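You operate a simulated robot arm through the tools that you are given. There is no shell and no other tool.

You are at the controls of a simulated robot arm. One attempt, no reset.

TASK
Fit the orange ring to the silver canister and clip its lid tight.
Fine: the brown ring goes on the black rubber mat; the lid's dot ends green.

It is judged by the outcome, as a careful person would: the job done as asked, and still so three seconds after it is handed in. It fails if anything else is knocked over, pushed out of place, dropped, spilled or broken. Lids that push on must go on centred and level and be pressed home; caps that screw on are set level and turned clockwise until they are tight.

THE ROBOT
A 7-joint arm with a two-finger parallel gripper, fixed in place. Base frame: the origin is on the floor under the middle of its stand, x ahead of it, y to its left, z up; the work surface is at about z = 0.76. Units: m, degrees, N and s.
With the tool pointing down near the work surface it reaches from about 0.2 to 0.68 m from the base axis. Its first joint turns from -143.0 to 143.0 degrees. Payload 3 kg.
The tool frame sits at the grasp point between the pads (the TCP): z along the fingers, y along the line on which they close. The tips reach 0.03 m beyond it. Largest opening 0.094 m; finger width 0.028, thickness 0.01; the body of the gripper, 0.05 by 0.096 m, starts 0.055 m behind the TCP.
Orientation is told as [roll, pitch, yaw] about the base's x, y, z axes, in that order, counted from this pose: with the fingers straight down and closing along the base's y, the tool's x points along the base's -x, its y along +y and its z along -z.

THE INTERFACE
- The arm moves only by the tool drive_tool. Its argument "increments" is a list of rows, each a list of 3 entries, a list of its own where there are three numbers: the shift along the tool's x, y, z in m, then the turn, a rotation vector about the tool's x, y, z in degrees, then the finger opening in m, from 0 to 0.094. In form: [[[x, y, z], [wx, wy, wz], fingers], ...]. A call has 1 to 20 rows; each row shifts and turns the commanded pose from where the row before left it, along the tool's axes as they then stand. A row lasts 0.2 s, in which the tool goes at most 0.05 m and 8.6 degrees; a call with a longer step from one row to the next is refused whole, and so is a gripper value outside its range. A pose out of reach is approached as far as the arm can. The call stops where the force on the tool passes 50 N (or 10 N more than at its start, if that is more) or the arm is blocked; 0.2 s more then pass. Each finger travels about 0.045 m/s and halts on what it meets, pressing with about 39 N; the grip force reading is that of the motor and also rises with nothing between the fingers. The clock runs only during rows and for 0.2 s after the last one: add rows that do not move to give the fingers time. It gives the time, the measured TCP pose, the force on the tool (base axes), the opening and the grip force at its end, in the units of the frame above (readings bear some noise), with the torque about the TCP (base axes, N m) and any sound that the robot's microphone picked up, and new pictures: "views" is both (left out), scene, wrist or none.
- Cameras (640 x 400 px; columns grow to the right, rows downward): "scene" is fixed at [0.4012, 0.5012, 1.5179]; the picture's right is [-1.00, -0.07, 0.00], its down [-0.06, 0.89, -0.46] and it looks along [0.03, -0.46, -0.89] (base axes); focal length 214 px, centre (320, 200). "wrist" rides on the gripper at [0.076, 0.014, -0.102] in the tool frame; the picture's right is [-0.18, 0.98, 0.00], its down [-0.75, -0.14, -0.64] and it looks along [-0.63, -0.12, 0.77] (tool axes); focal length 243 px, centre (320, 200). There is no depth. A picture from a camera that has moved, and an enlarged one, comes with that camera's place and axes in the base frame and with its lens.
- raise_lower(by): moves the trunk up (or, below 0, down) by that many m; the arm rides with it, the base frame stays. It gives what a move gives, with no picture.
- enlarge(camera, box): a new picture of the part [left, top, right, bottom] of that camera's present view, enlarged. It takes no simulated time.
- job_done(): hands the job in; it is judged then, once.

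Places have to be worked out from the pictures, the camera data and where the tool is seen. Open the gripper and draw the arm clear of the work before you hand the job in, unless the task says otherwise.

The tools are called as name(argument=value, ...) on one line, values as JSON. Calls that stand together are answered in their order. drive_tool: Moves the arm, as the interface text tells. Its arguments: {"type":"object","properties":{"increments":{"type":"array"},"views":{"type":"string","enum":["both","scene","wrist","none"]}},"required":["increments"]} The other tools are called the same way: raise_lower (by) moves the trunk up or down; enlarge (camera, box) takes an enlarged picture of a part of a camera's view; job_done () hands the job in.

At the start:

```text
t: 0.0
eef_pos: [0.6208, 0.1428, 1.2552]
orientation: [-0.2, 0.2, -0.1]
wrist_force: [0.5, -0.1, -0.7]
torque: [-0.03, -0.01, 0.0]
grip_width: 0.0939
gripper_force: 0.1
trunk travel left (down, up): [-0.3, 0.09]
```

scene: 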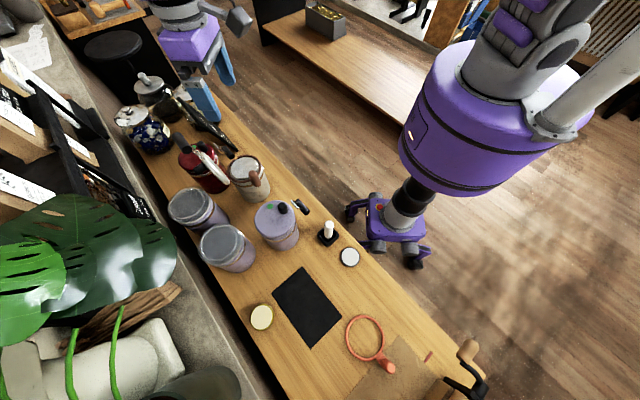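
wrist: 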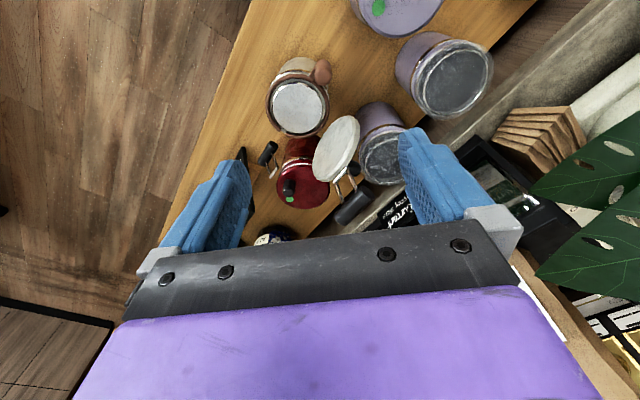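

I'll look first: the scene picture shows several canisters, a ring on the worktop to the lower right and a black mat. I enlarge parts to identify each one before moving.

enlarge(camera="scene", box=[100, 80, 260, 180])

enlarge(camera="scene", box=[160, 160, 320, 260])

enlarge(camera="scene", box=[240, 200, 400, 300])

enlarge(camera="scene", box=[240, 280, 432, 400])

enlarge(camera="scene", box=[360, 300, 520, 400])

enlarge(camera="wrist", box=[220, 0, 500, 250])

```text
4.00 times, centred on (180, 130) of scene
camera zoom: at [0.4012, 0.5012, 1.5179], right [-1.0, -0.07, 0.0], down [-0.06, 0.89, -0.46], along [0.03, -0.46, -0.89], focal length 858 px, centre (880, 480)
```

zoom: 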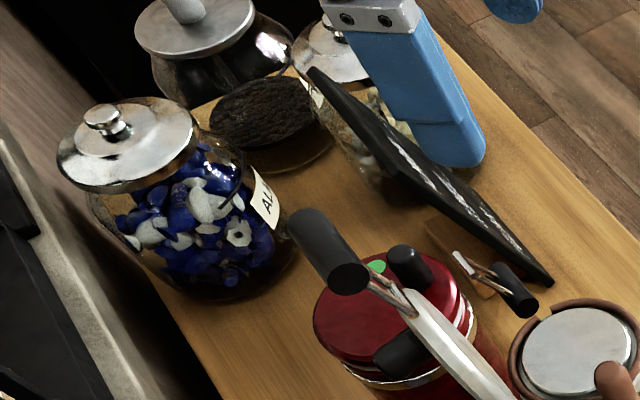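

```text
4.00 times, centred on (240, 210) of scene
camera zoom: at [0.4012, 0.5012, 1.5179], right [-1.0, -0.07, 0.0], down [-0.06, 0.89, -0.46], along [0.03, -0.46, -0.89], focal length 858 px, centre (640, 160)
```

zoom: 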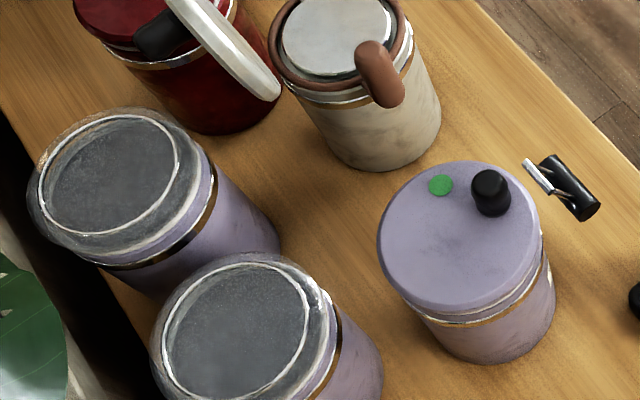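

```text
4.00 times, centred on (320, 250) of scene
camera zoom: at [0.4012, 0.5012, 1.5179], right [-1.0, -0.07, 0.0], down [-0.06, 0.89, -0.46], along [0.03, -0.46, -0.89], focal length 858 px, centre (320, 0)
```

zoom: 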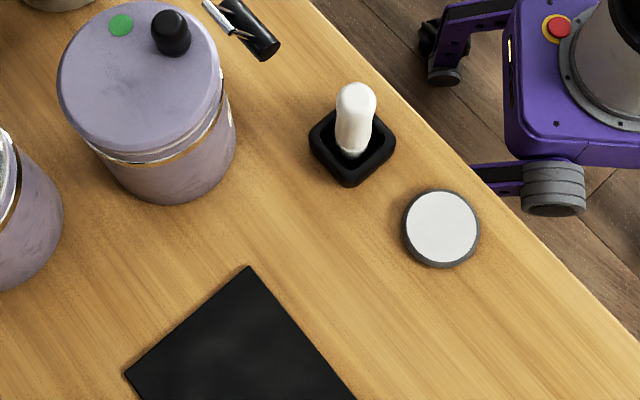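

```text
3.33 times, centred on (336, 340) of scene
camera zoom: at [0.4012, 0.5012, 1.5179], right [-1.0, -0.07, 0.0], down [-0.06, 0.89, -0.46], along [0.03, -0.46, -0.89], focal length 715 px, centre (267, -267)
```

zoom: 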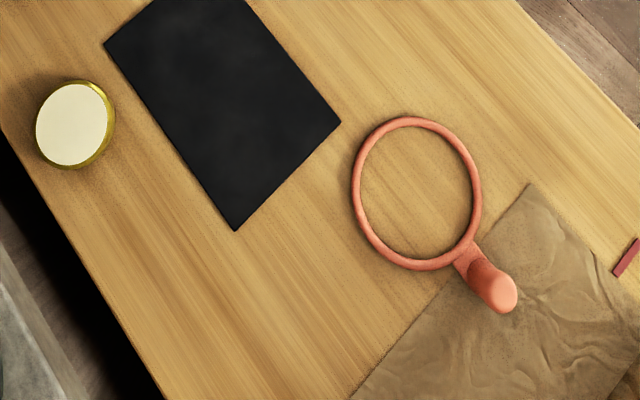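

```text
4.00 times, centred on (440, 350) of scene
camera zoom: at [0.4012, 0.5012, 1.5179], right [-1.0, -0.07, 0.0], down [-0.06, 0.89, -0.46], along [0.03, -0.46, -0.89], focal length 858 px, centre (-160, -400)
```

zoom: 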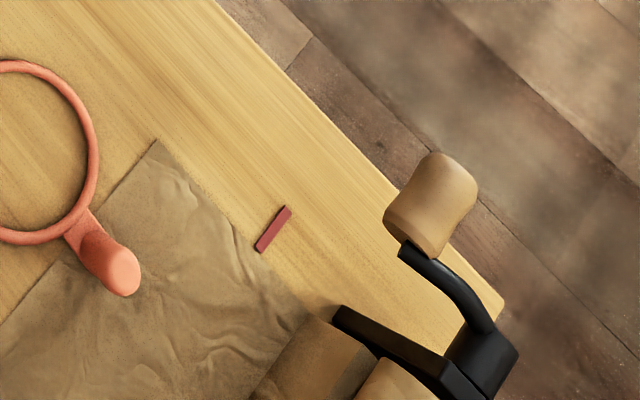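

```text
1.60 times, centred on (360, 125) of wrist
camera zoom: at [0.5429, 0.1574, 1.3574], right [0.18, 0.98, 0.0], down [0.75, -0.14, 0.64], along [0.63, -0.12, -0.77], focal length 388 px, centre (256, 320)
```

zoom: 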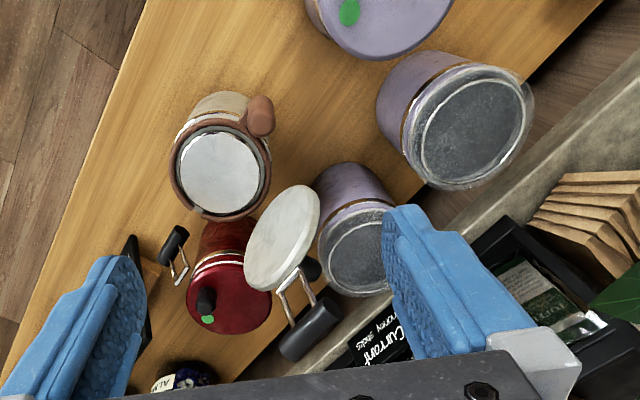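

The pictures put the light "silver" canister, with the brown ring on its mouth, at about (0.69, 0.09) with its top near z = 0.91. The orange ring is near (0.26, 0.56) and the mat is centred near (0.44, 0.49). I'll pull the tool back so the wrist camera looks right at the canister and shows its lid and clip.

drive_tool(increments=[[[0.03, 0, 0.02], [0, 0, 0], 0.094], [[0.03, 0, 0.02], [0, 0, 0], 0.094], [[0.03, 0, 0.02], [0, 0, 0], 0.094], [[0.03, 0, 0.02], [0, 0, 0], 0.094], [[0, 0, 0], [0, 0, 0], 0.094]], views="both")

```text
t: 1.2
eef_pos: [0.4989, 0.1418, 1.1735]
orientation: [0.0, -0.1, -0.1]
wrist_force: [-0.1, -0.3, 0.1]
torque: [0.01, -0.05, -0.01]
grip_width: 0.094
gripper_force: 0.2
trunk travel left (down, up): [-0.3, 0.09]
camera wrist: at [0.4214, 0.157, 1.2755], right [0.18, 0.98, 0.0], down [0.75, -0.14, 0.64], along [0.63, -0.12, -0.77], focal length 243 px, centre (320, 200)
```

scene: 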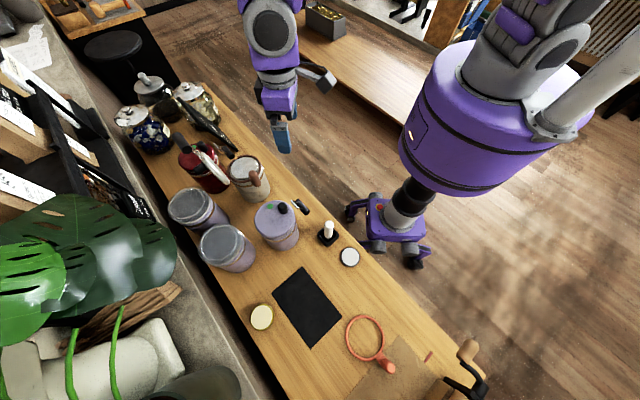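
wrist: 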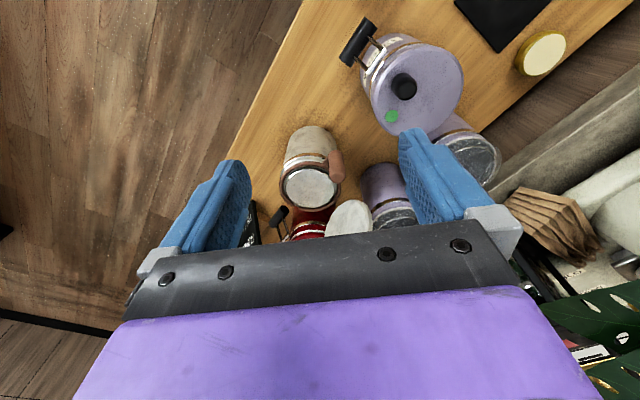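

enlarge(camera="wrist", box=[240, 110, 400, 240])

enlarge(camera="wrist", box=[320, 0, 480, 140])

enlarge(camera="scene", box=[170, 120, 290, 220])

```text
3.08 times, centred on (320, 175) of wrist
camera zoom: at [0.4214, 0.157, 1.2755], right [0.18, 0.98, 0.0], down [0.75, -0.14, 0.64], along [0.63, -0.12, -0.77], focal length 746 px, centre (320, 277)
```

zoom: 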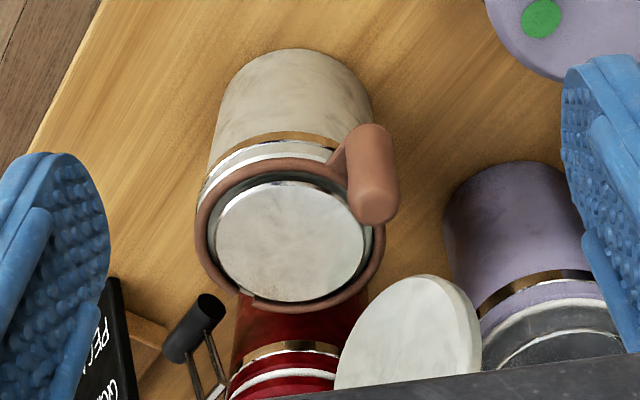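

```text
2.86 times, centred on (400, 70) of wrist
camera zoom: at [0.4214, 0.157, 1.2755], right [0.18, 0.98, 0.0], down [0.75, -0.14, 0.64], along [0.63, -0.12, -0.77], focal length 693 px, centre (91, 571)
```

zoom: 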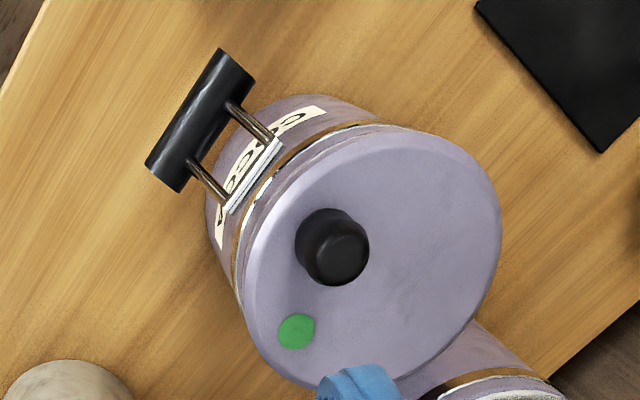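

```text
4.00 times, centred on (230, 170) of scene
camera zoom: at [0.4012, 0.5012, 1.5179], right [-1.0, -0.07, 0.0], down [-0.06, 0.89, -0.46], along [0.03, -0.46, -0.89], focal length 858 px, centre (680, 320)
```

zoom: 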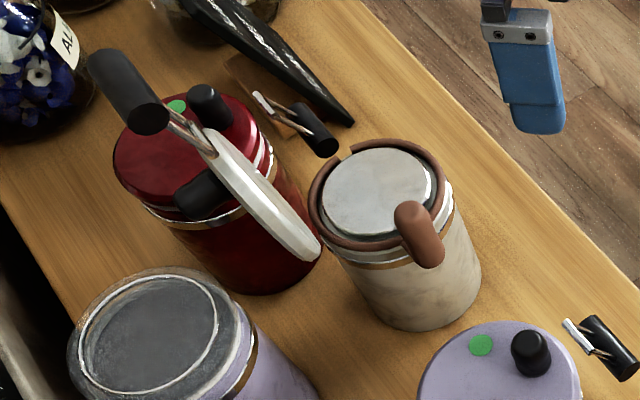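

The lid of the silver canister stands open. Its hinge is on the side away from the robot and its clip handle is up at about (0.756, 0.162, 1.118). The brown ring's upright knob is near (0.637, 0.138), pointing along the table towards the mat. I'll turn the tool 45° so it closes across the knob, and come nearer for a close look.

drive_tool(increments=[[[0, 0, 0], [0, 0, 7.5], 0.094], [[0, 0, 0], [0, 0, 7.5], 0.094], [[0, 0, 0], [0, 0, 7.5], 0.094], [[0, 0, 0], [0, 0, 7.5], 0.094], [[0, 0, 0], [0, 0, 7.5], 0.06], [[0, 0, 0], [0, 0, 7.5], 0.06], [[0, 0.028, 0.03], [0, 0, 0], 0.06], [[0, 0.028, 0.03], [0, 0, 0], 0.06], [[0, 0.028, 0.03], [0, 0, 0], 0.06], [[0, 0, 0], [0, 0, 0], 0.06]], views="both")

```text
t: 3.4
eef_pos: [0.5554, 0.2019, 1.0869]
orientation: [0.1, -0.1, -44.9]
wrist_force: [-0.2, 1.3, -0.3]
torque: [-0.01, -0.02, 0.02]
grip_width: 0.0599
gripper_force: 0.1
trunk travel left (down, up): [-0.3, 0.09]
camera wrist: at [0.5105, 0.2647, 1.1902], right [0.82, 0.57, 0.0], down [0.43, -0.63, 0.64], along [0.36, -0.53, -0.77], focal length 243 px, centre (320, 200)
```

scene: 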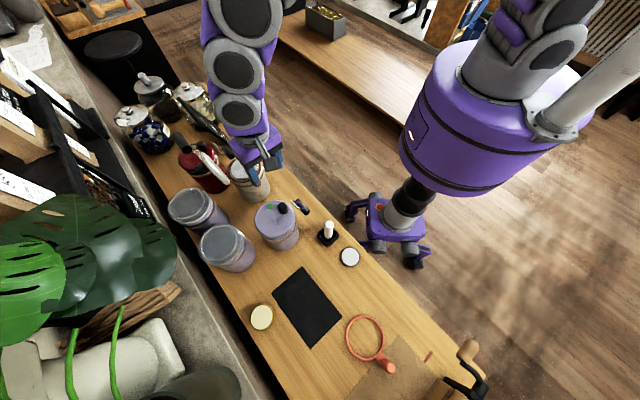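
wrist: 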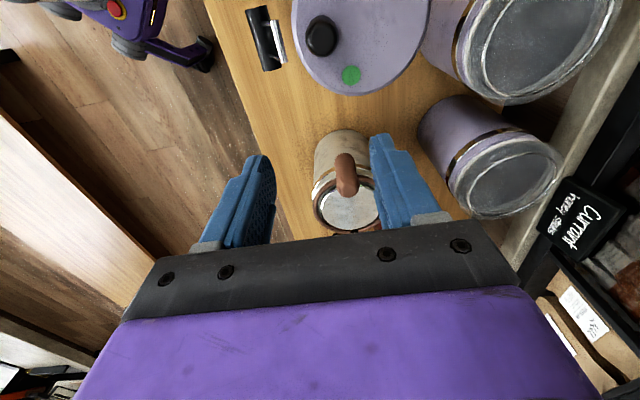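

enlarge(camera="wrist", box=[270, 110, 430, 240])

enlarge(camera="scene", box=[190, 120, 310, 220])

```text
3.08 times, centred on (350, 175) of wrist
camera zoom: at [0.5105, 0.2647, 1.1902], right [0.82, 0.57, 0.0], down [0.43, -0.63, 0.64], along [0.36, -0.53, -0.77], focal length 746 px, centre (228, 277)
```

zoom: 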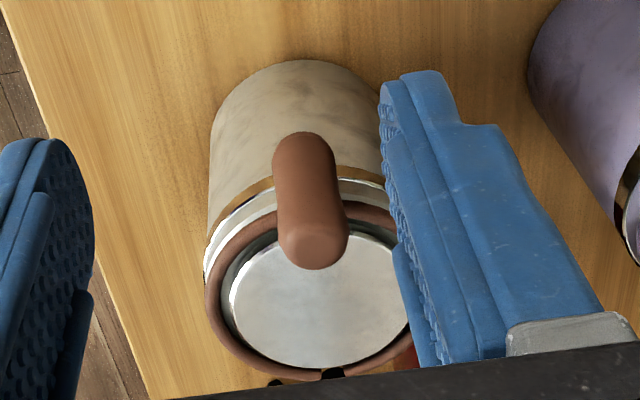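

```text
4.00 times, centred on (250, 170) of scene
camera zoom: at [0.4012, 0.5012, 1.5179], right [-1.0, -0.07, 0.0], down [-0.06, 0.89, -0.46], along [0.03, -0.46, -0.89], focal length 858 px, centre (600, 320)
```

zoom: 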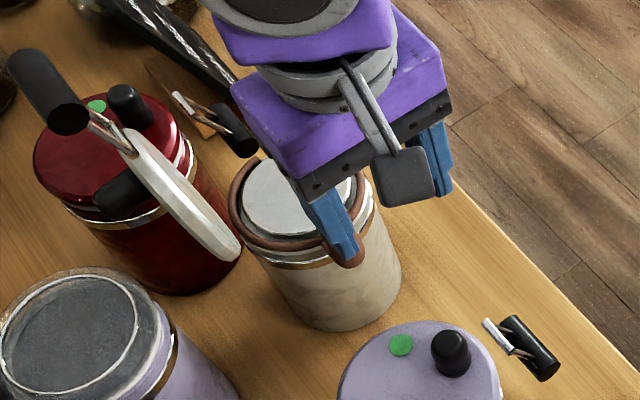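

The knob is an upright cylinder about 26 mm thick at about (0.630, 0.144), running from z ≈ 0.905 to 0.971. I'll move over it at a safe height and check the alignment.

drive_tool(increments=[[[-0.032, 0.004, 0], [0, 0, 0], 0.06], [[-0.031, 0.004, 0], [0, 0, 0], 0.06], [[-0.031, 0.004, 0.02], [0, 0, 0], 0.06], [[0, 0, 0.02], [0, 0, 0], 0.06], [[0, 0, 0], [0, 0, 0], 0.06]], views="both")

```text
t: 4.6
eef_pos: [0.6339, 0.1419, 1.0476]
orientation: [0.0, -0.1, -44.9]
wrist_force: [-0.3, -0.7, -0.1]
torque: [0.01, 0.02, 0.01]
grip_width: 0.0599
gripper_force: 0.0
trunk travel left (down, up): [-0.3, 0.09]
camera wrist: at [0.5887, 0.2067, 1.1497], right [0.82, 0.57, 0.0], down [0.43, -0.63, 0.64], along [0.36, -0.53, -0.77], focal length 243 px, centre (320, 200)
```

scene: 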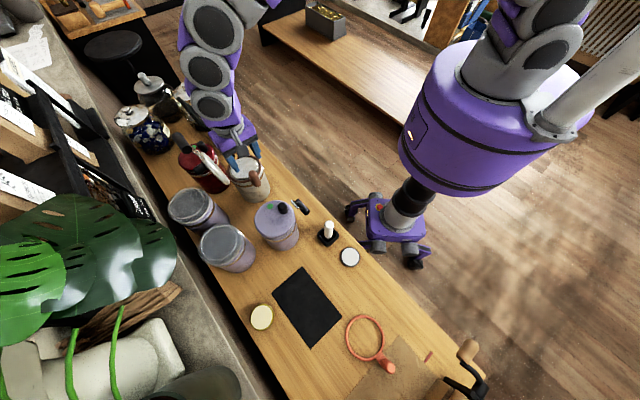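
wrist: 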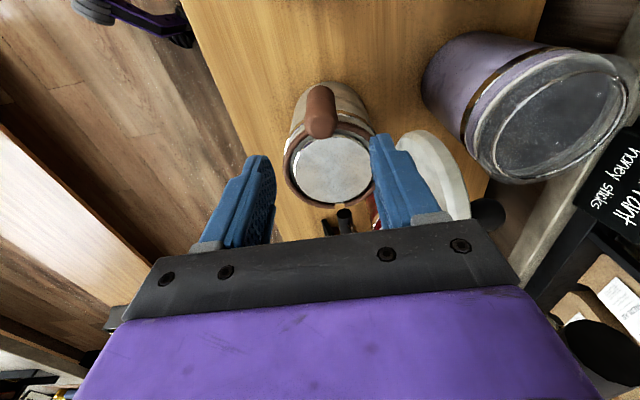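

enlarge(camera="wrist", box=[240, 70, 400, 240])

```text
2.35 times, centred on (320, 155) of wrist
camera zoom: at [0.5887, 0.2067, 1.1497], right [0.82, 0.57, 0.0], down [0.43, -0.63, 0.64], along [0.36, -0.53, -0.77], focal length 571 px, centre (320, 306)
```

zoom: 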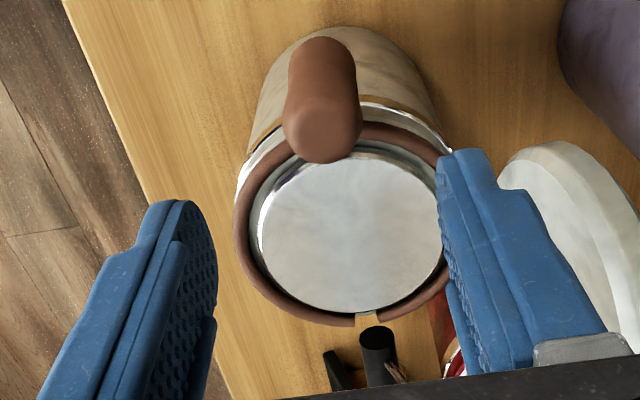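

The knob is centred between the fingers, about 5 mm towards tool +x. I'll shift over it, lower around it to z ≈ 0.943 and check before closing.

drive_tool(increments=[[[0.005, 0, 0], [0, 0, 0], 0.06], [[0, 0, 0.025], [0, 0, 0], 0.06], [[0, 0, 0.025], [0, 0, 0], 0.06], [[0, 0, 0.025], [0, 0, 0], 0.06], [[0, 0, 0.015], [0, 0, 0], 0.06], [[0, 0, 0.014], [0, 0, 0], 0.06], [[0, 0, 0], [0, 0, 0], 0.06]], views="both")

```text
t: 6.2
eef_pos: [0.6284, 0.1485, 0.941]
orientation: [0.0, -0.2, -45.0]
wrist_force: [-0.2, -0.5, -0.2]
torque: [-0.02, -0.03, 0.0]
grip_width: 0.0599
gripper_force: 0.1
trunk travel left (down, up): [-0.3, 0.09]
camera wrist: at [0.5831, 0.2131, 1.0437], right [0.82, 0.57, 0.0], down [0.43, -0.63, 0.64], along [0.36, -0.53, -0.77], focal length 243 px, centre (320, 200)
```

scene: 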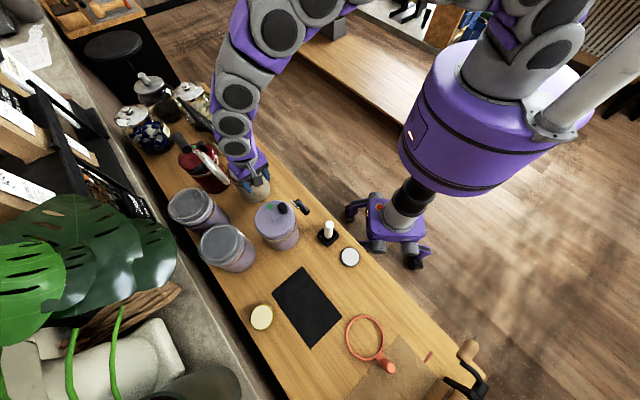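
wrist: 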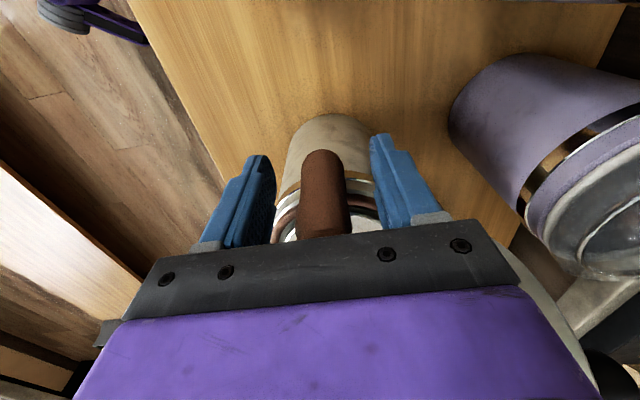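

The knob stands centred between the pads with no contact forces, so I close on it.

drive_tool(increments=[[[0, 0, 0], [0, 0, 0], 0.02], [[0, 0, 0], [0, 0, 0], 0.01], [[0, 0, 0], [0, 0, 0], 0.01], [[0, 0, 0], [0, 0, 0], 0.01], [[0, 0, 0], [0, 0, 0], 0.01]], views="wrist")

enlarge(camera="wrist", box=[240, 100, 400, 250])

```text
t: 7.4
eef_pos: [0.6281, 0.1482, 0.9412]
orientation: [0.0, -0.1, -45.0]
wrist_force: [0.8, 0.4, 0.2]
torque: [0.04, 0.04, 0.05]
grip_width: 0.0277
gripper_force: 39.0
trunk travel left (down, up): [-0.3, 0.09]
camera wrist: at [0.5835, 0.213, 1.0438], right [0.82, 0.57, 0.0], down [0.43, -0.63, 0.64], along [0.36, -0.53, -0.77], focal length 243 px, centre (320, 200)
```

wrist: 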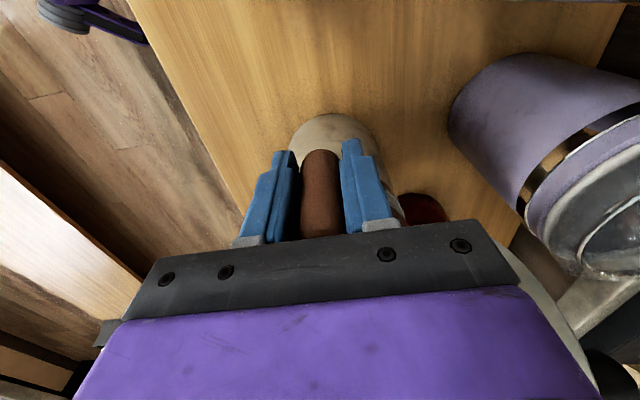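

```text
2.67 times, centred on (320, 175) of wrist
camera zoom: at [0.5835, 0.213, 1.0438], right [0.82, 0.57, 0.0], down [0.43, -0.63, 0.64], along [0.36, -0.53, -0.77], focal length 647 px, centre (320, 267)
```

zoom: 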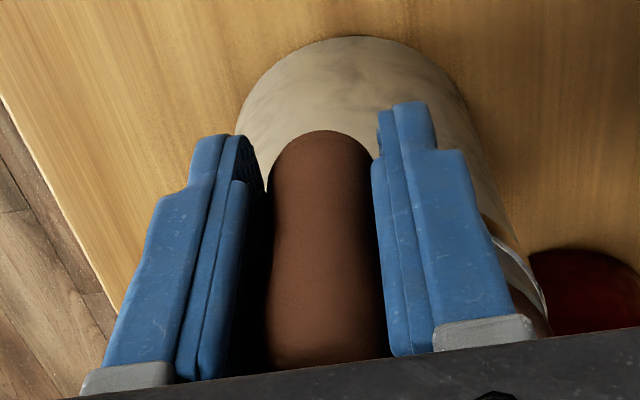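

The knob is gripped (27.7 mm, 39 N). I lift slowly by a small amount and watch the force, in case the ring holds on to the canister.

drive_tool(increments=[[[0, 0, -0.003], [0, 0, 0], 0.01], [[0, 0, -0.003], [0, 0, 0], 0.01], [[0, 0, -0.004], [0, 0, 0], 0.01]], views="both")

```text
t: 8.2
eef_pos: [0.6279, 0.1477, 0.9515]
orientation: [0.1, -0.1, -45.0]
wrist_force: [-0.2, 0.6, -0.5]
torque: [0.03, 0.03, 0.01]
grip_width: 0.0275
gripper_force: 39.5
trunk travel left (down, up): [-0.3, 0.09]
camera wrist: at [0.5827, 0.2119, 1.0541], right [0.82, 0.57, 0.0], down [0.43, -0.63, 0.64], along [0.36, -0.53, -0.77], focal length 243 px, centre (320, 200)
```

scene: 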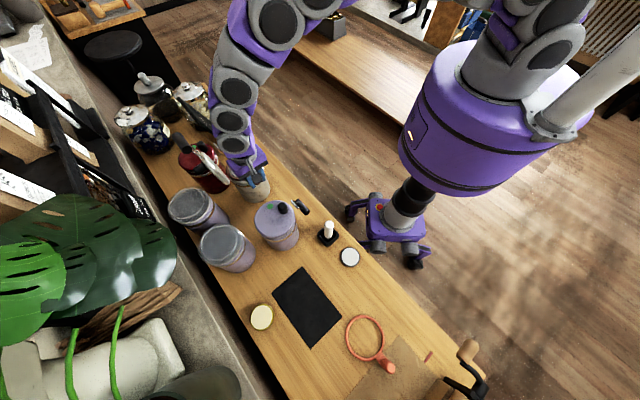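
wrist: 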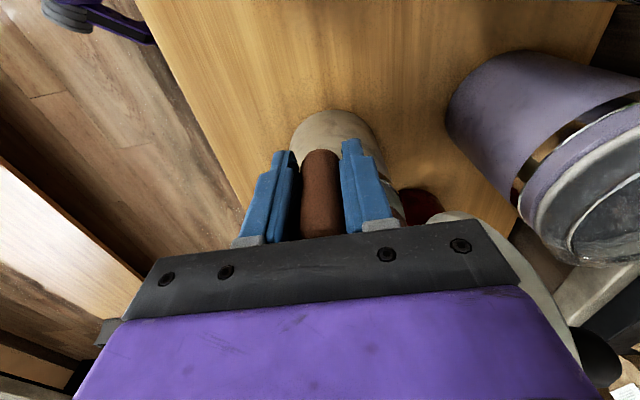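

It comes up freely. I keep lifting straight up to clear the neck, then check that the ring came with it and the canister stayed.

drive_tool(increments=[[[0, 0, -0.01], [0, 0, 0], 0.01], [[0, 0, -0.01], [0, 0, 0], 0.01], [[0, 0, -0.015], [0, 0, 0], 0.01], [[0, 0, -0.02], [0, 0, 0], 0.01], [[0, 0, -0.02], [0, 0, 0], 0.01], [[0, 0, 0], [0, 0, 0], 0.01]], views="both")

enlarge(camera="scene", box=[170, 120, 290, 220])

```text
t: 9.6
eef_pos: [0.6273, 0.1476, 1.0266]
orientation: [0.0, 0.0, -45.0]
wrist_force: [0.1, -0.4, -0.6]
torque: [0.03, 0.06, 0.0]
grip_width: 0.0276
gripper_force: 38.8
trunk travel left (down, up): [-0.3, 0.09]
camera wrist: at [0.583, 0.212, 1.128], right [0.82, 0.57, 0.0], down [0.43, -0.63, 0.64], along [0.36, -0.53, -0.77], focal length 243 px, centre (320, 200)
```

scene: 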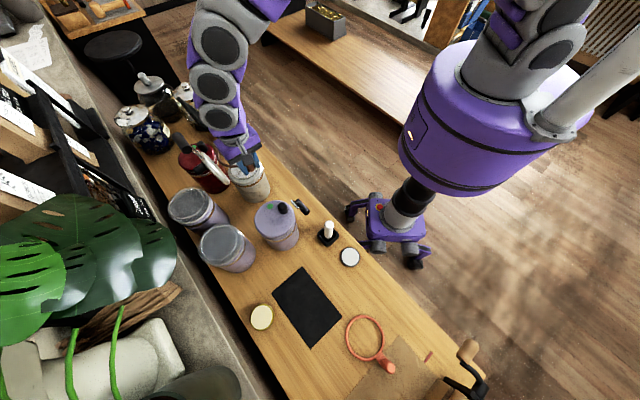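
wrist: 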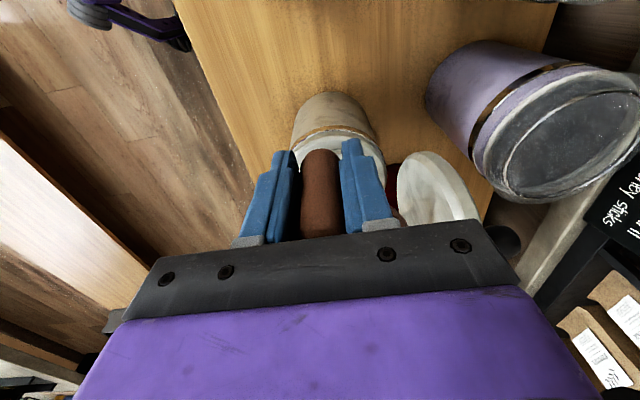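

```text
4.00 times, centred on (230, 170) of scene
camera zoom: at [0.4012, 0.5012, 1.5179], right [-1.0, -0.07, 0.0], down [-0.06, 0.89, -0.46], along [0.03, -0.46, -0.89], focal length 858 px, centre (680, 320)
```

zoom: 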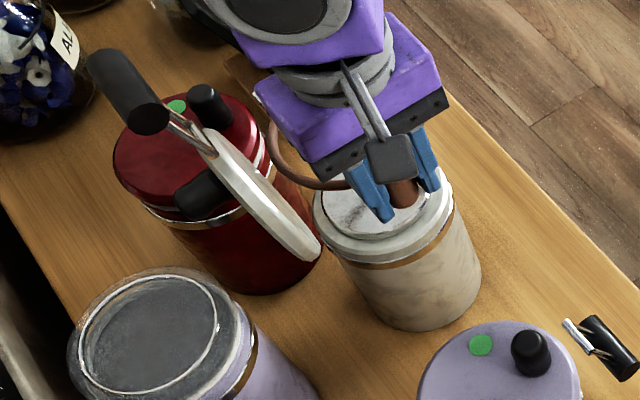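

The ring hangs level in the grip and the canister has not moved. Next I raise it a bit more, draw it along the table away from the lid, and carry it over to the mat at a height that clears the purple canister.

drive_tool(increments=[[[0, 0, -0.03], [0, 0, 0], 0.01], [[0, 0, -0.03], [0, 0, 0], 0.01], [[0.04, 0, 0], [0, 0, 0], 0.01], [[0.04, 0, 0], [0, 0, 0], 0.01], [[0.04, 0, 0], [0, 0, 0], 0.01], [[0.04, 0, 0], [0, 0, 0], 0.01], [[0.0388, 0.016, 0], [0, 0, 0], 0.01], [[0.0388, 0.016, 0], [0, 0, 0], 0.01], [[0.0388, 0.016, 0], [0, 0, 0], 0.01], [[0.0388, 0.016, 0], [0, 0, 0], 0.01], [[0.0388, 0.016, 0], [0, 0, 0], 0.01], [[0.0388, 0.016, 0], [0, 0, 0], 0.01], [[0.0388, 0.016, 0], [0, 0, 0], 0.01], [[0, 0, 0], [0, 0, 0], 0.01]], views="both")

```text
t: 12.6
eef_pos: [0.4011, 0.5342, 1.0859]
orientation: [0.1, -0.1, -45.0]
wrist_force: [0.6, -0.7, -1.2]
torque: [0.07, 0.0, 0.0]
grip_width: 0.0273
gripper_force: 39.7
trunk travel left (down, up): [-0.3, 0.09]
camera wrist: at [0.3575, 0.5976, 1.1884], right [0.83, 0.56, 0.0], down [0.43, -0.63, 0.64], along [0.36, -0.53, -0.77], focal length 243 px, centre (320, 200)
```

scene: 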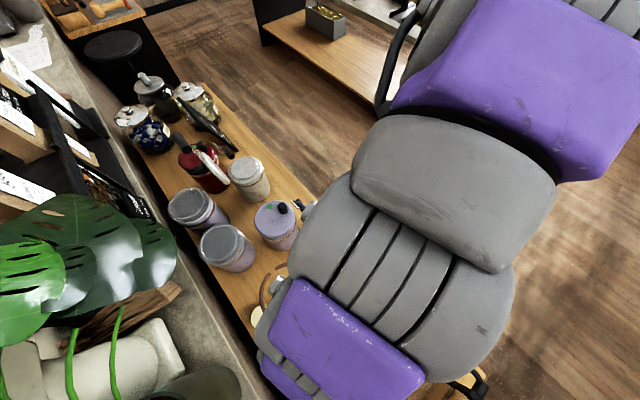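
wrist: 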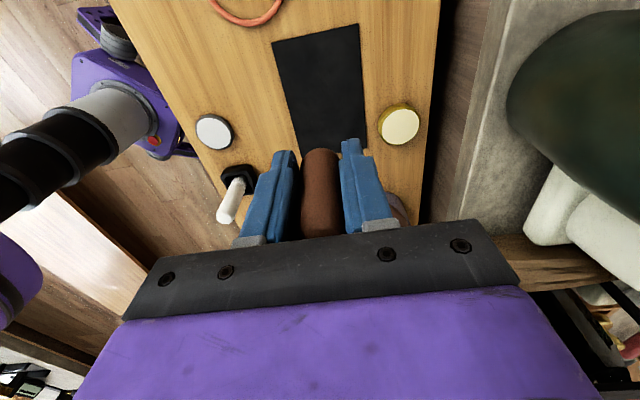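

The wrist view confirms the mat corners, at about (0.328, 0.515) and (0.420, 0.603), and the knob is within 2 mm of where I want it. I lower towards the mat and stop a little above it.

drive_tool(increments=[[[0, 0, 0.04], [0, 0, 0], 0.01], [[0, 0, 0.04], [0, 0, 0], 0.01], [[0, 0, 0.04], [0, 0, 0], 0.01], [[0, 0, 0.04], [0, 0, 0], 0.01], [[0, 0, 0.04], [0, 0, 0], 0.01], [[0, 0, 0.03], [0, 0, 0], 0.01], [[0, 0, 0.015], [0, 0, 0], 0.01], [[0, 0, 0], [0, 0, 0], 0.01]], views="both")

enlarge(camera="wrist", box=[200, 0, 520, 240])

```text
t: 14.4
eef_pos: [0.4038, 0.5315, 0.8412]
orientation: [0.1, -0.1, -45.0]
wrist_force: [-0.1, -0.1, -0.8]
torque: [0.02, 0.03, -0.03]
grip_width: 0.0274
gripper_force: 39.3
trunk travel left (down, up): [-0.3, 0.09]
camera wrist: at [0.3589, 0.596, 0.9438], right [0.82, 0.57, 0.0], down [0.43, -0.63, 0.64], along [0.36, -0.53, -0.77], focal length 243 px, centre (320, 200)
```

scene: 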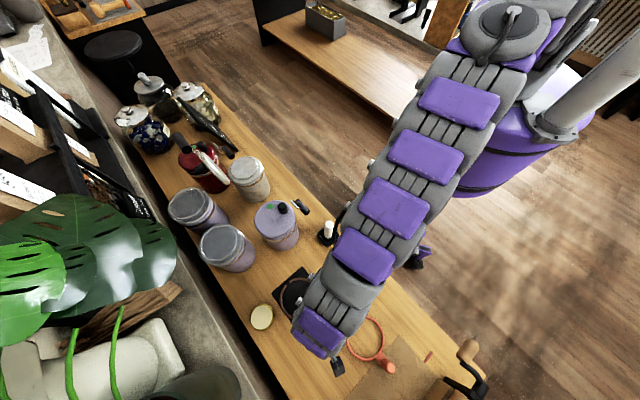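
wrist: 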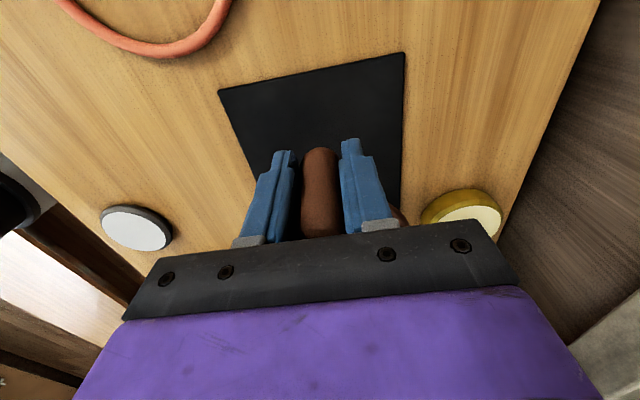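

```text
1.67 times, centred on (360, 120) of wrist
camera zoom: at [0.3589, 0.596, 0.9438], right [0.82, 0.57, 0.0], down [0.43, -0.63, 0.64], along [0.36, -0.53, -0.77], focal length 404 px, centre (253, 333)
```

zoom: 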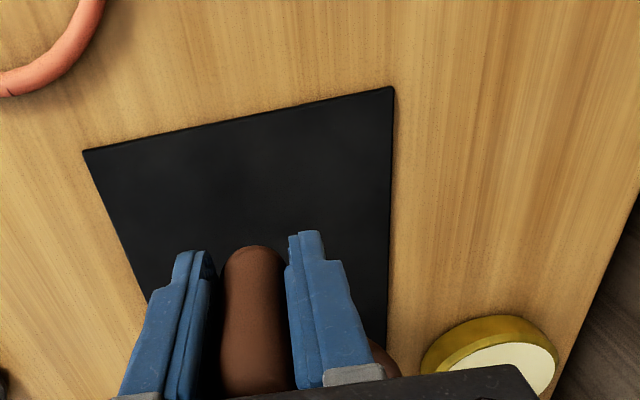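

The mat edge midpoint is 40 mm beyond the knob and the ring sits about 2 mm off the mat's midline. I correct that and lower further, watching for contact.

drive_tool(increments=[[[0, -0.002, 0.01], [0, 0, 0], 0.01], [[0, 0, 0.01], [0, 0, 0], 0.01], [[0, 0, 0.006], [0, 0, 0], 0.01], [[0, 0, 0.002], [0, 0, 0], 0.01], [[0, 0, 0], [0, 0, 0], 0.01]], views="both")

enlarge(camera="scene", box=[230, 250, 390, 350])

```text
t: 15.6
eef_pos: [0.4021, 0.53, 0.8133]
orientation: [0.0, -0.2, -45.0]
wrist_force: [0.0, -0.4, -0.4]
torque: [0.0, -0.02, 0.01]
grip_width: 0.0271
gripper_force: 39.0
trunk travel left (down, up): [-0.3, 0.09]
camera wrist: at [0.3566, 0.5944, 0.9152], right [0.82, 0.57, 0.0], down [0.43, -0.63, 0.64], along [0.36, -0.53, -0.77], focal length 243 px, centre (320, 200)
```

scene: 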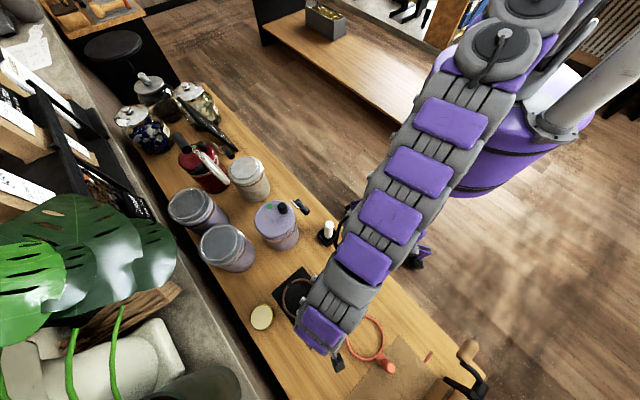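
wrist: 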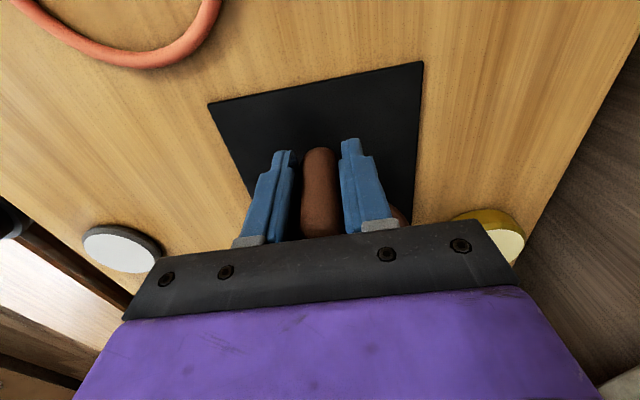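

```text
4.00 times, centred on (310, 300) of scene
camera zoom: at [0.4012, 0.5012, 1.5179], right [-1.0, -0.07, 0.0], down [-0.06, 0.89, -0.46], along [0.03, -0.46, -0.89], focal length 858 px, centre (360, -200)
```

zoom: 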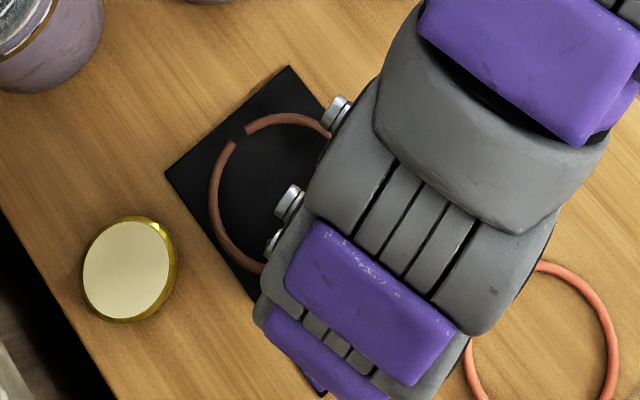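

From above, the ring lies within the mat. I keep lowering in 3 mm steps to feel for contact.

drive_tool(increments=[[[0, 0, 0.003], [0, 0, 0], 0.01], [[0, 0, 0.003], [0, 0, 0], 0.01], [[0, 0, 0], [0, 0, 0], 0.01]], views="none")

drive_tool(increments=[[[0, 0, 0.002], [0, 0, 0], 0.01], [[0, 0, 0.002], [0, 0, 0], 0.01], [[0, 0, 0], [0, 0, 0], 0.01]], views="none")

```text
t: 16.4
eef_pos: [0.4016, 0.5305, 0.8072]
orientation: [0.0, -0.1, -44.9]
wrist_force: [-0.3, 0.1, -1.2]
torque: [0.04, 0.05, -0.03]
grip_width: 0.0267
gripper_force: 38.9
trunk travel left (down, up): [-0.3, 0.09]
```

```text
t: 17.2
eef_pos: [0.4013, 0.5291, 0.8028]
orientation: [-0.1, -0.1, -45.0]
wrist_force: [1.0, 0.8, -1.1]
torque: [0.05, 0.02, -0.02]
grip_width: 0.0268
gripper_force: 38.7
trunk travel left (down, up): [-0.3, 0.09]
```

There is no clear contact yet at z = 0.803, where the fingertips are about 10 mm above the mat. I continue in 2 mm steps.

drive_tool(increments=[[[0, 0, 0.002], [0, 0, 0], 0.01], [[0, 0, 0.001], [0, 0, 0], 0.01], [[0, 0, 0], [0, 0, 0], 0.01]], views="wrist")

enlarge(camera="scene", box=[260, 260, 360, 340])

enlarge(camera="wrist", box=[200, 40, 480, 240])

```text
t: 18.0
eef_pos: [0.4015, 0.5304, 0.8011]
orientation: [0.2, 0.0, -44.9]
wrist_force: [0.4, 0.0, -0.3]
torque: [0.02, 0.02, 0.01]
grip_width: 0.0267
gripper_force: 38.9
trunk travel left (down, up): [-0.3, 0.09]
camera wrist: at [0.3568, 0.594, 0.9047], right [0.82, 0.57, 0.0], down [0.43, -0.63, 0.64], along [0.37, -0.53, -0.77], focal length 243 px, centre (320, 200)
```

wrist: 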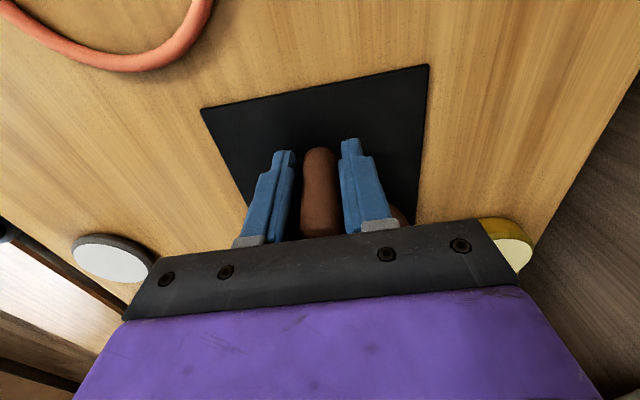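

```text
5.00 times, centred on (310, 300) of scene
camera zoom: at [0.4012, 0.5012, 1.5179], right [-1.0, -0.07, 0.0], down [-0.06, 0.89, -0.46], along [0.03, -0.46, -0.89], focal length 1072 px, centre (370, -300)
```

zoom: 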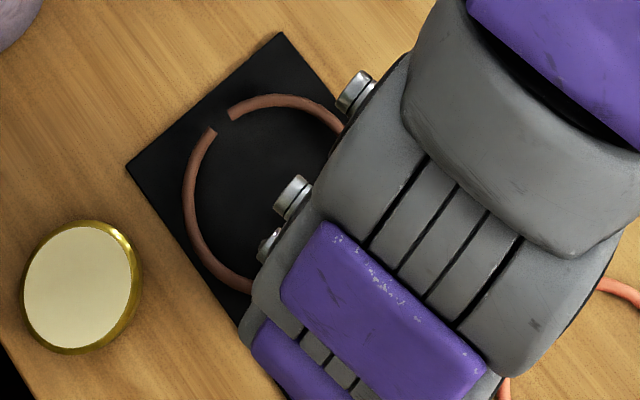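

```text
2.00 times, centred on (340, 140) of wrist
camera zoom: at [0.3568, 0.594, 0.9047], right [0.82, 0.57, 0.0], down [0.43, -0.63, 0.64], along [0.37, -0.53, -0.77], focal length 485 px, centre (280, 320)
```

zoom: 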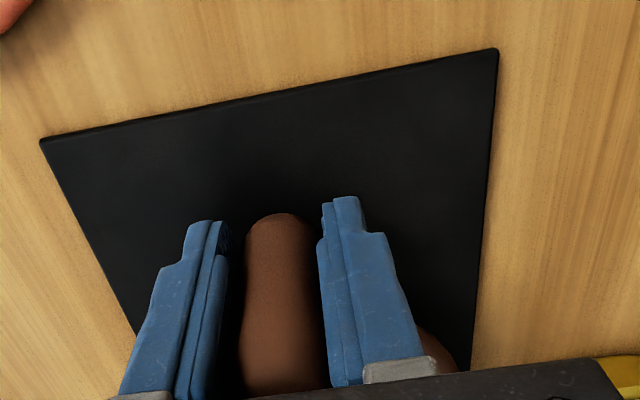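

Still no contact force. I go down a few mm more, while the fingertips are still about 7 mm above the mat.

drive_tool(increments=[[[0, 0, 0.0015], [0, 0, 0], 0.01], [[0, 0, 0.0015], [0, 0, 0], 0.01], [[0, 0, 0], [0, 0, 0], 0.01]], views="none")

drive_tool(increments=[[[0, 0, 0.0015], [0, 0, 0], 0.01], [[0, 0, 0], [0, 0, 0], 0.01]], views="none")

```text
t: 18.8
eef_pos: [0.4018, 0.53, 0.8021]
orientation: [0.2, 0.0, -45.0]
wrist_force: [-0.1, 0.9, -0.5]
torque: [0.0, 0.04, 0.01]
grip_width: 0.0271
gripper_force: 39.4
out of reach, approached as far as the arm can: row 2
trunk travel left (down, up): [-0.3, 0.09]
```

```text
t: 19.4
eef_pos: [0.4007, 0.5296, 0.8023]
orientation: [0.2, 0.0, -44.9]
wrist_force: [0.3, 0.2, -1.1]
torque: [0.03, 0.04, -0.02]
grip_width: 0.027
gripper_force: 38.9
trunk travel left (down, up): [-0.3, 0.09]
```

The arm has run out of downward reach here at z ≈ 0.802, so I'll use the trunk for the last few millimetres.

raise_lower(by=-0.004)

```text
t: 19.9
eef_pos: [0.4022, 0.53, 0.7983]
orientation: [0.2, 0.0, -45.0]
wrist_force: [-0.1, -0.1, -1.3]
torque: [0.0, 0.05, 0.02]
grip_width: 0.0267
gripper_force: 39.2
trunk travel left (down, up): [-0.296, 0.094]
```

raise_lower(by=-0.002)

enlarge(camera="wrist", box=[240, 100, 440, 250])

enlarge(camera="scene", box=[260, 260, 360, 340])

```text
t: 20.4
eef_pos: [0.4021, 0.5308, 0.796]
orientation: [0.2, 0.1, -45.0]
wrist_force: [0.4, -0.6, -1.0]
torque: [0.04, 0.02, -0.01]
grip_width: 0.0266
gripper_force: 39.2
trunk travel left (down, up): [-0.294, 0.096]
```

```text
2.67 times, centred on (340, 175) of wrist
camera zoom: at [0.357, 0.594, 0.8986], right [0.82, 0.57, 0.0], down [0.43, -0.63, 0.64], along [0.37, -0.53, -0.77], focal length 647 px, centre (267, 267)
```

zoom: 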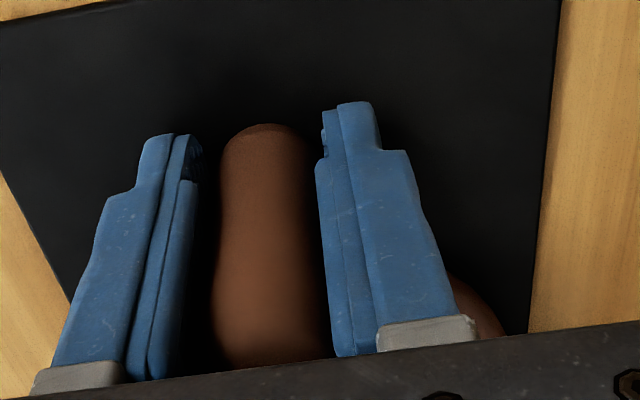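

```text
5.00 times, centred on (310, 300) of scene
camera zoom: at [0.4012, 0.5012, 1.5179], right [-1.0, -0.07, 0.0], down [-0.06, 0.89, -0.46], along [0.03, -0.46, -0.89], focal length 1072 px, centre (370, -300)
```

zoom: 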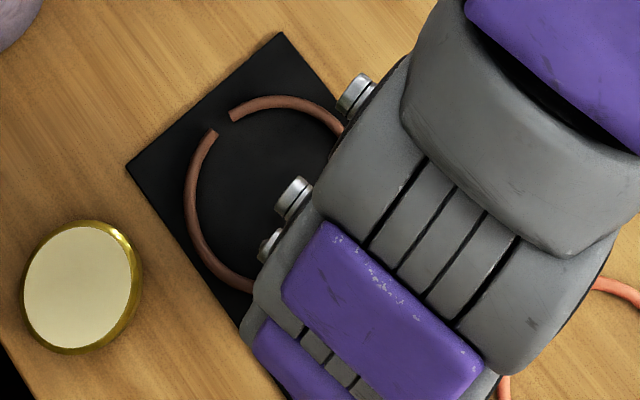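

raise_lower(by=-0.002)

```text
t: 21.0
eef_pos: [0.4016, 0.5297, 0.7962]
orientation: [0.3, 0.0, -44.8]
wrist_force: [-0.6, 0.9, 13.4]
torque: [-1.36, -0.3, 0.1]
grip_width: 0.0269
gripper_force: 39.6
trunk travel left (down, up): [-0.292, 0.098]
```

Contact: 13 N upward, acting about 0.1 m out towards the ring's far side, so the ring rests on the mat. I ease off by 1.5 mm and open the fingers.

raise_lower(by=0.0015)

drive_tool(increments=[[[0, 0, 0], [0, 0, 0], 0.03], [[0, 0, 0], [0, 0, 0], 0.035], [[0, 0, 0], [0, 0, 0], 0.045], [[0, 0, 0], [0, 0, 0], 0.055], [[0, 0, 0], [0, 0, 0], 0.055]], views="both")

```text
t: 21.5
eef_pos: [0.4022, 0.5307, 0.796]
orientation: [0.2, 0.0, -45.0]
wrist_force: [2.4, 2.6, 5.3]
torque: [-0.28, 0.01, 0.04]
grip_width: 0.0268
gripper_force: 38.9
trunk travel left (down, up): [-0.294, 0.096]
```

```text
t: 22.7
eef_pos: [0.4029, 0.53, 0.7964]
orientation: [0.2, -0.1, -45.0]
wrist_force: [0.2, 0.1, 1.0]
torque: [0.0, 0.0, 0.02]
grip_width: 0.0551
gripper_force: 0.0
trunk travel left (down, up): [-0.294, 0.096]
camera wrist: at [0.357, 0.5939, 0.8982], right [0.82, 0.57, 0.0], down [0.43, -0.63, 0.64], along [0.37, -0.53, -0.77], focal length 243 px, centre (320, 200)
```

scene: 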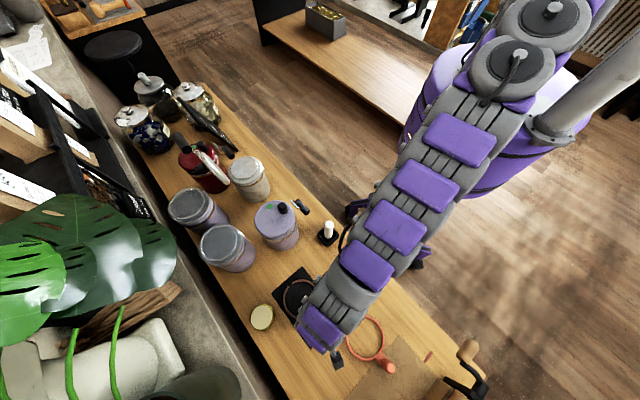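
wrist: 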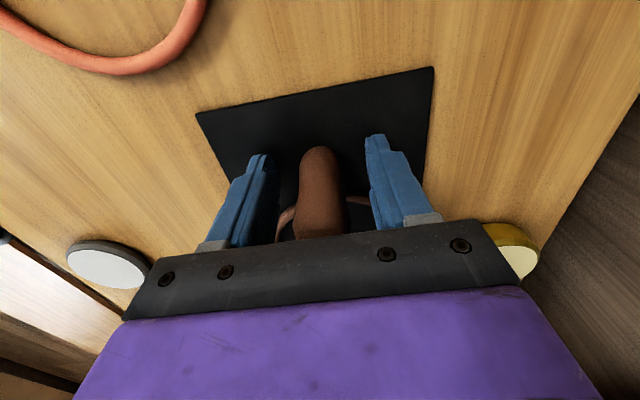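

The ring is released and resting on the mat. I draw straight up and check it.

drive_tool(increments=[[[0, 0, -0.015], [0, 0, 0], 0.055], [[0, 0, -0.025], [0, 0, 0], 0.055], [[0, 0, -0.03], [0, 0, 0], 0.055], [[0, 0, -0.04], [0, 0, 0], 0.055], [[0, 0, -0.04], [0, 0, 0], 0.055], [[0, 0, 0], [0, 0, 0], 0.055]], views="both")

enlarge(camera="wrist", box=[160, 0, 480, 240])

```text
t: 24.1
eef_pos: [0.4025, 0.5269, 0.9435]
orientation: [0.1, 0.0, -44.9]
wrist_force: [0.4, -0.3, -0.3]
torque: [0.01, 0.0, 0.02]
grip_width: 0.0549
gripper_force: 0.1
trunk travel left (down, up): [-0.294, 0.096]
camera wrist: at [0.3574, 0.5913, 1.047], right [0.83, 0.56, 0.0], down [0.43, -0.63, 0.64], along [0.36, -0.53, -0.77], focal length 243 px, centre (320, 200)
```

scene: 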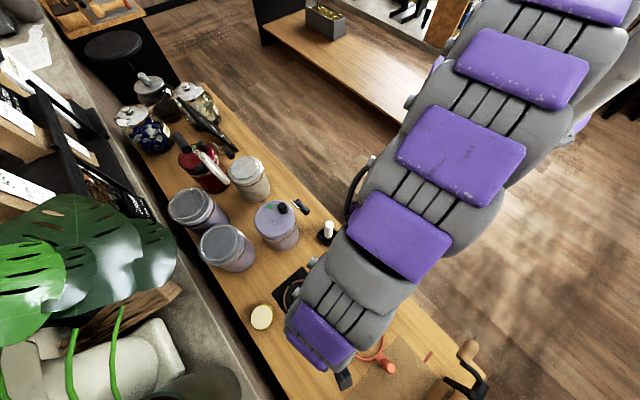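
wrist: 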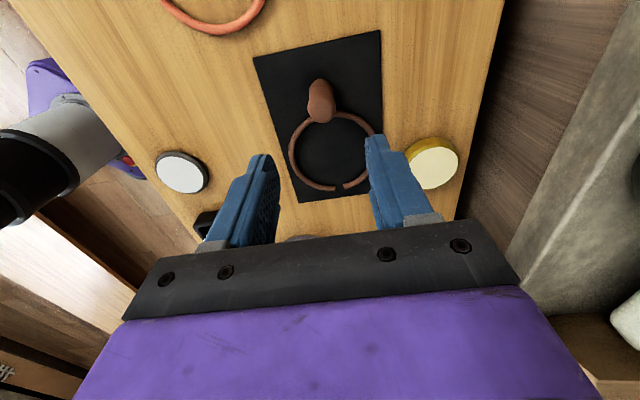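

```text
1.67 times, centred on (320, 120) of wrist
camera zoom: at [0.3574, 0.5913, 1.047], right [0.83, 0.56, 0.0], down [0.43, -0.63, 0.64], along [0.36, -0.53, -0.77], focal length 404 px, centre (320, 333)
```

zoom: 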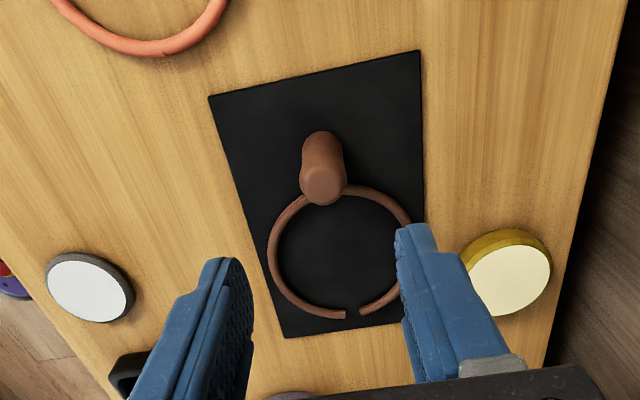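

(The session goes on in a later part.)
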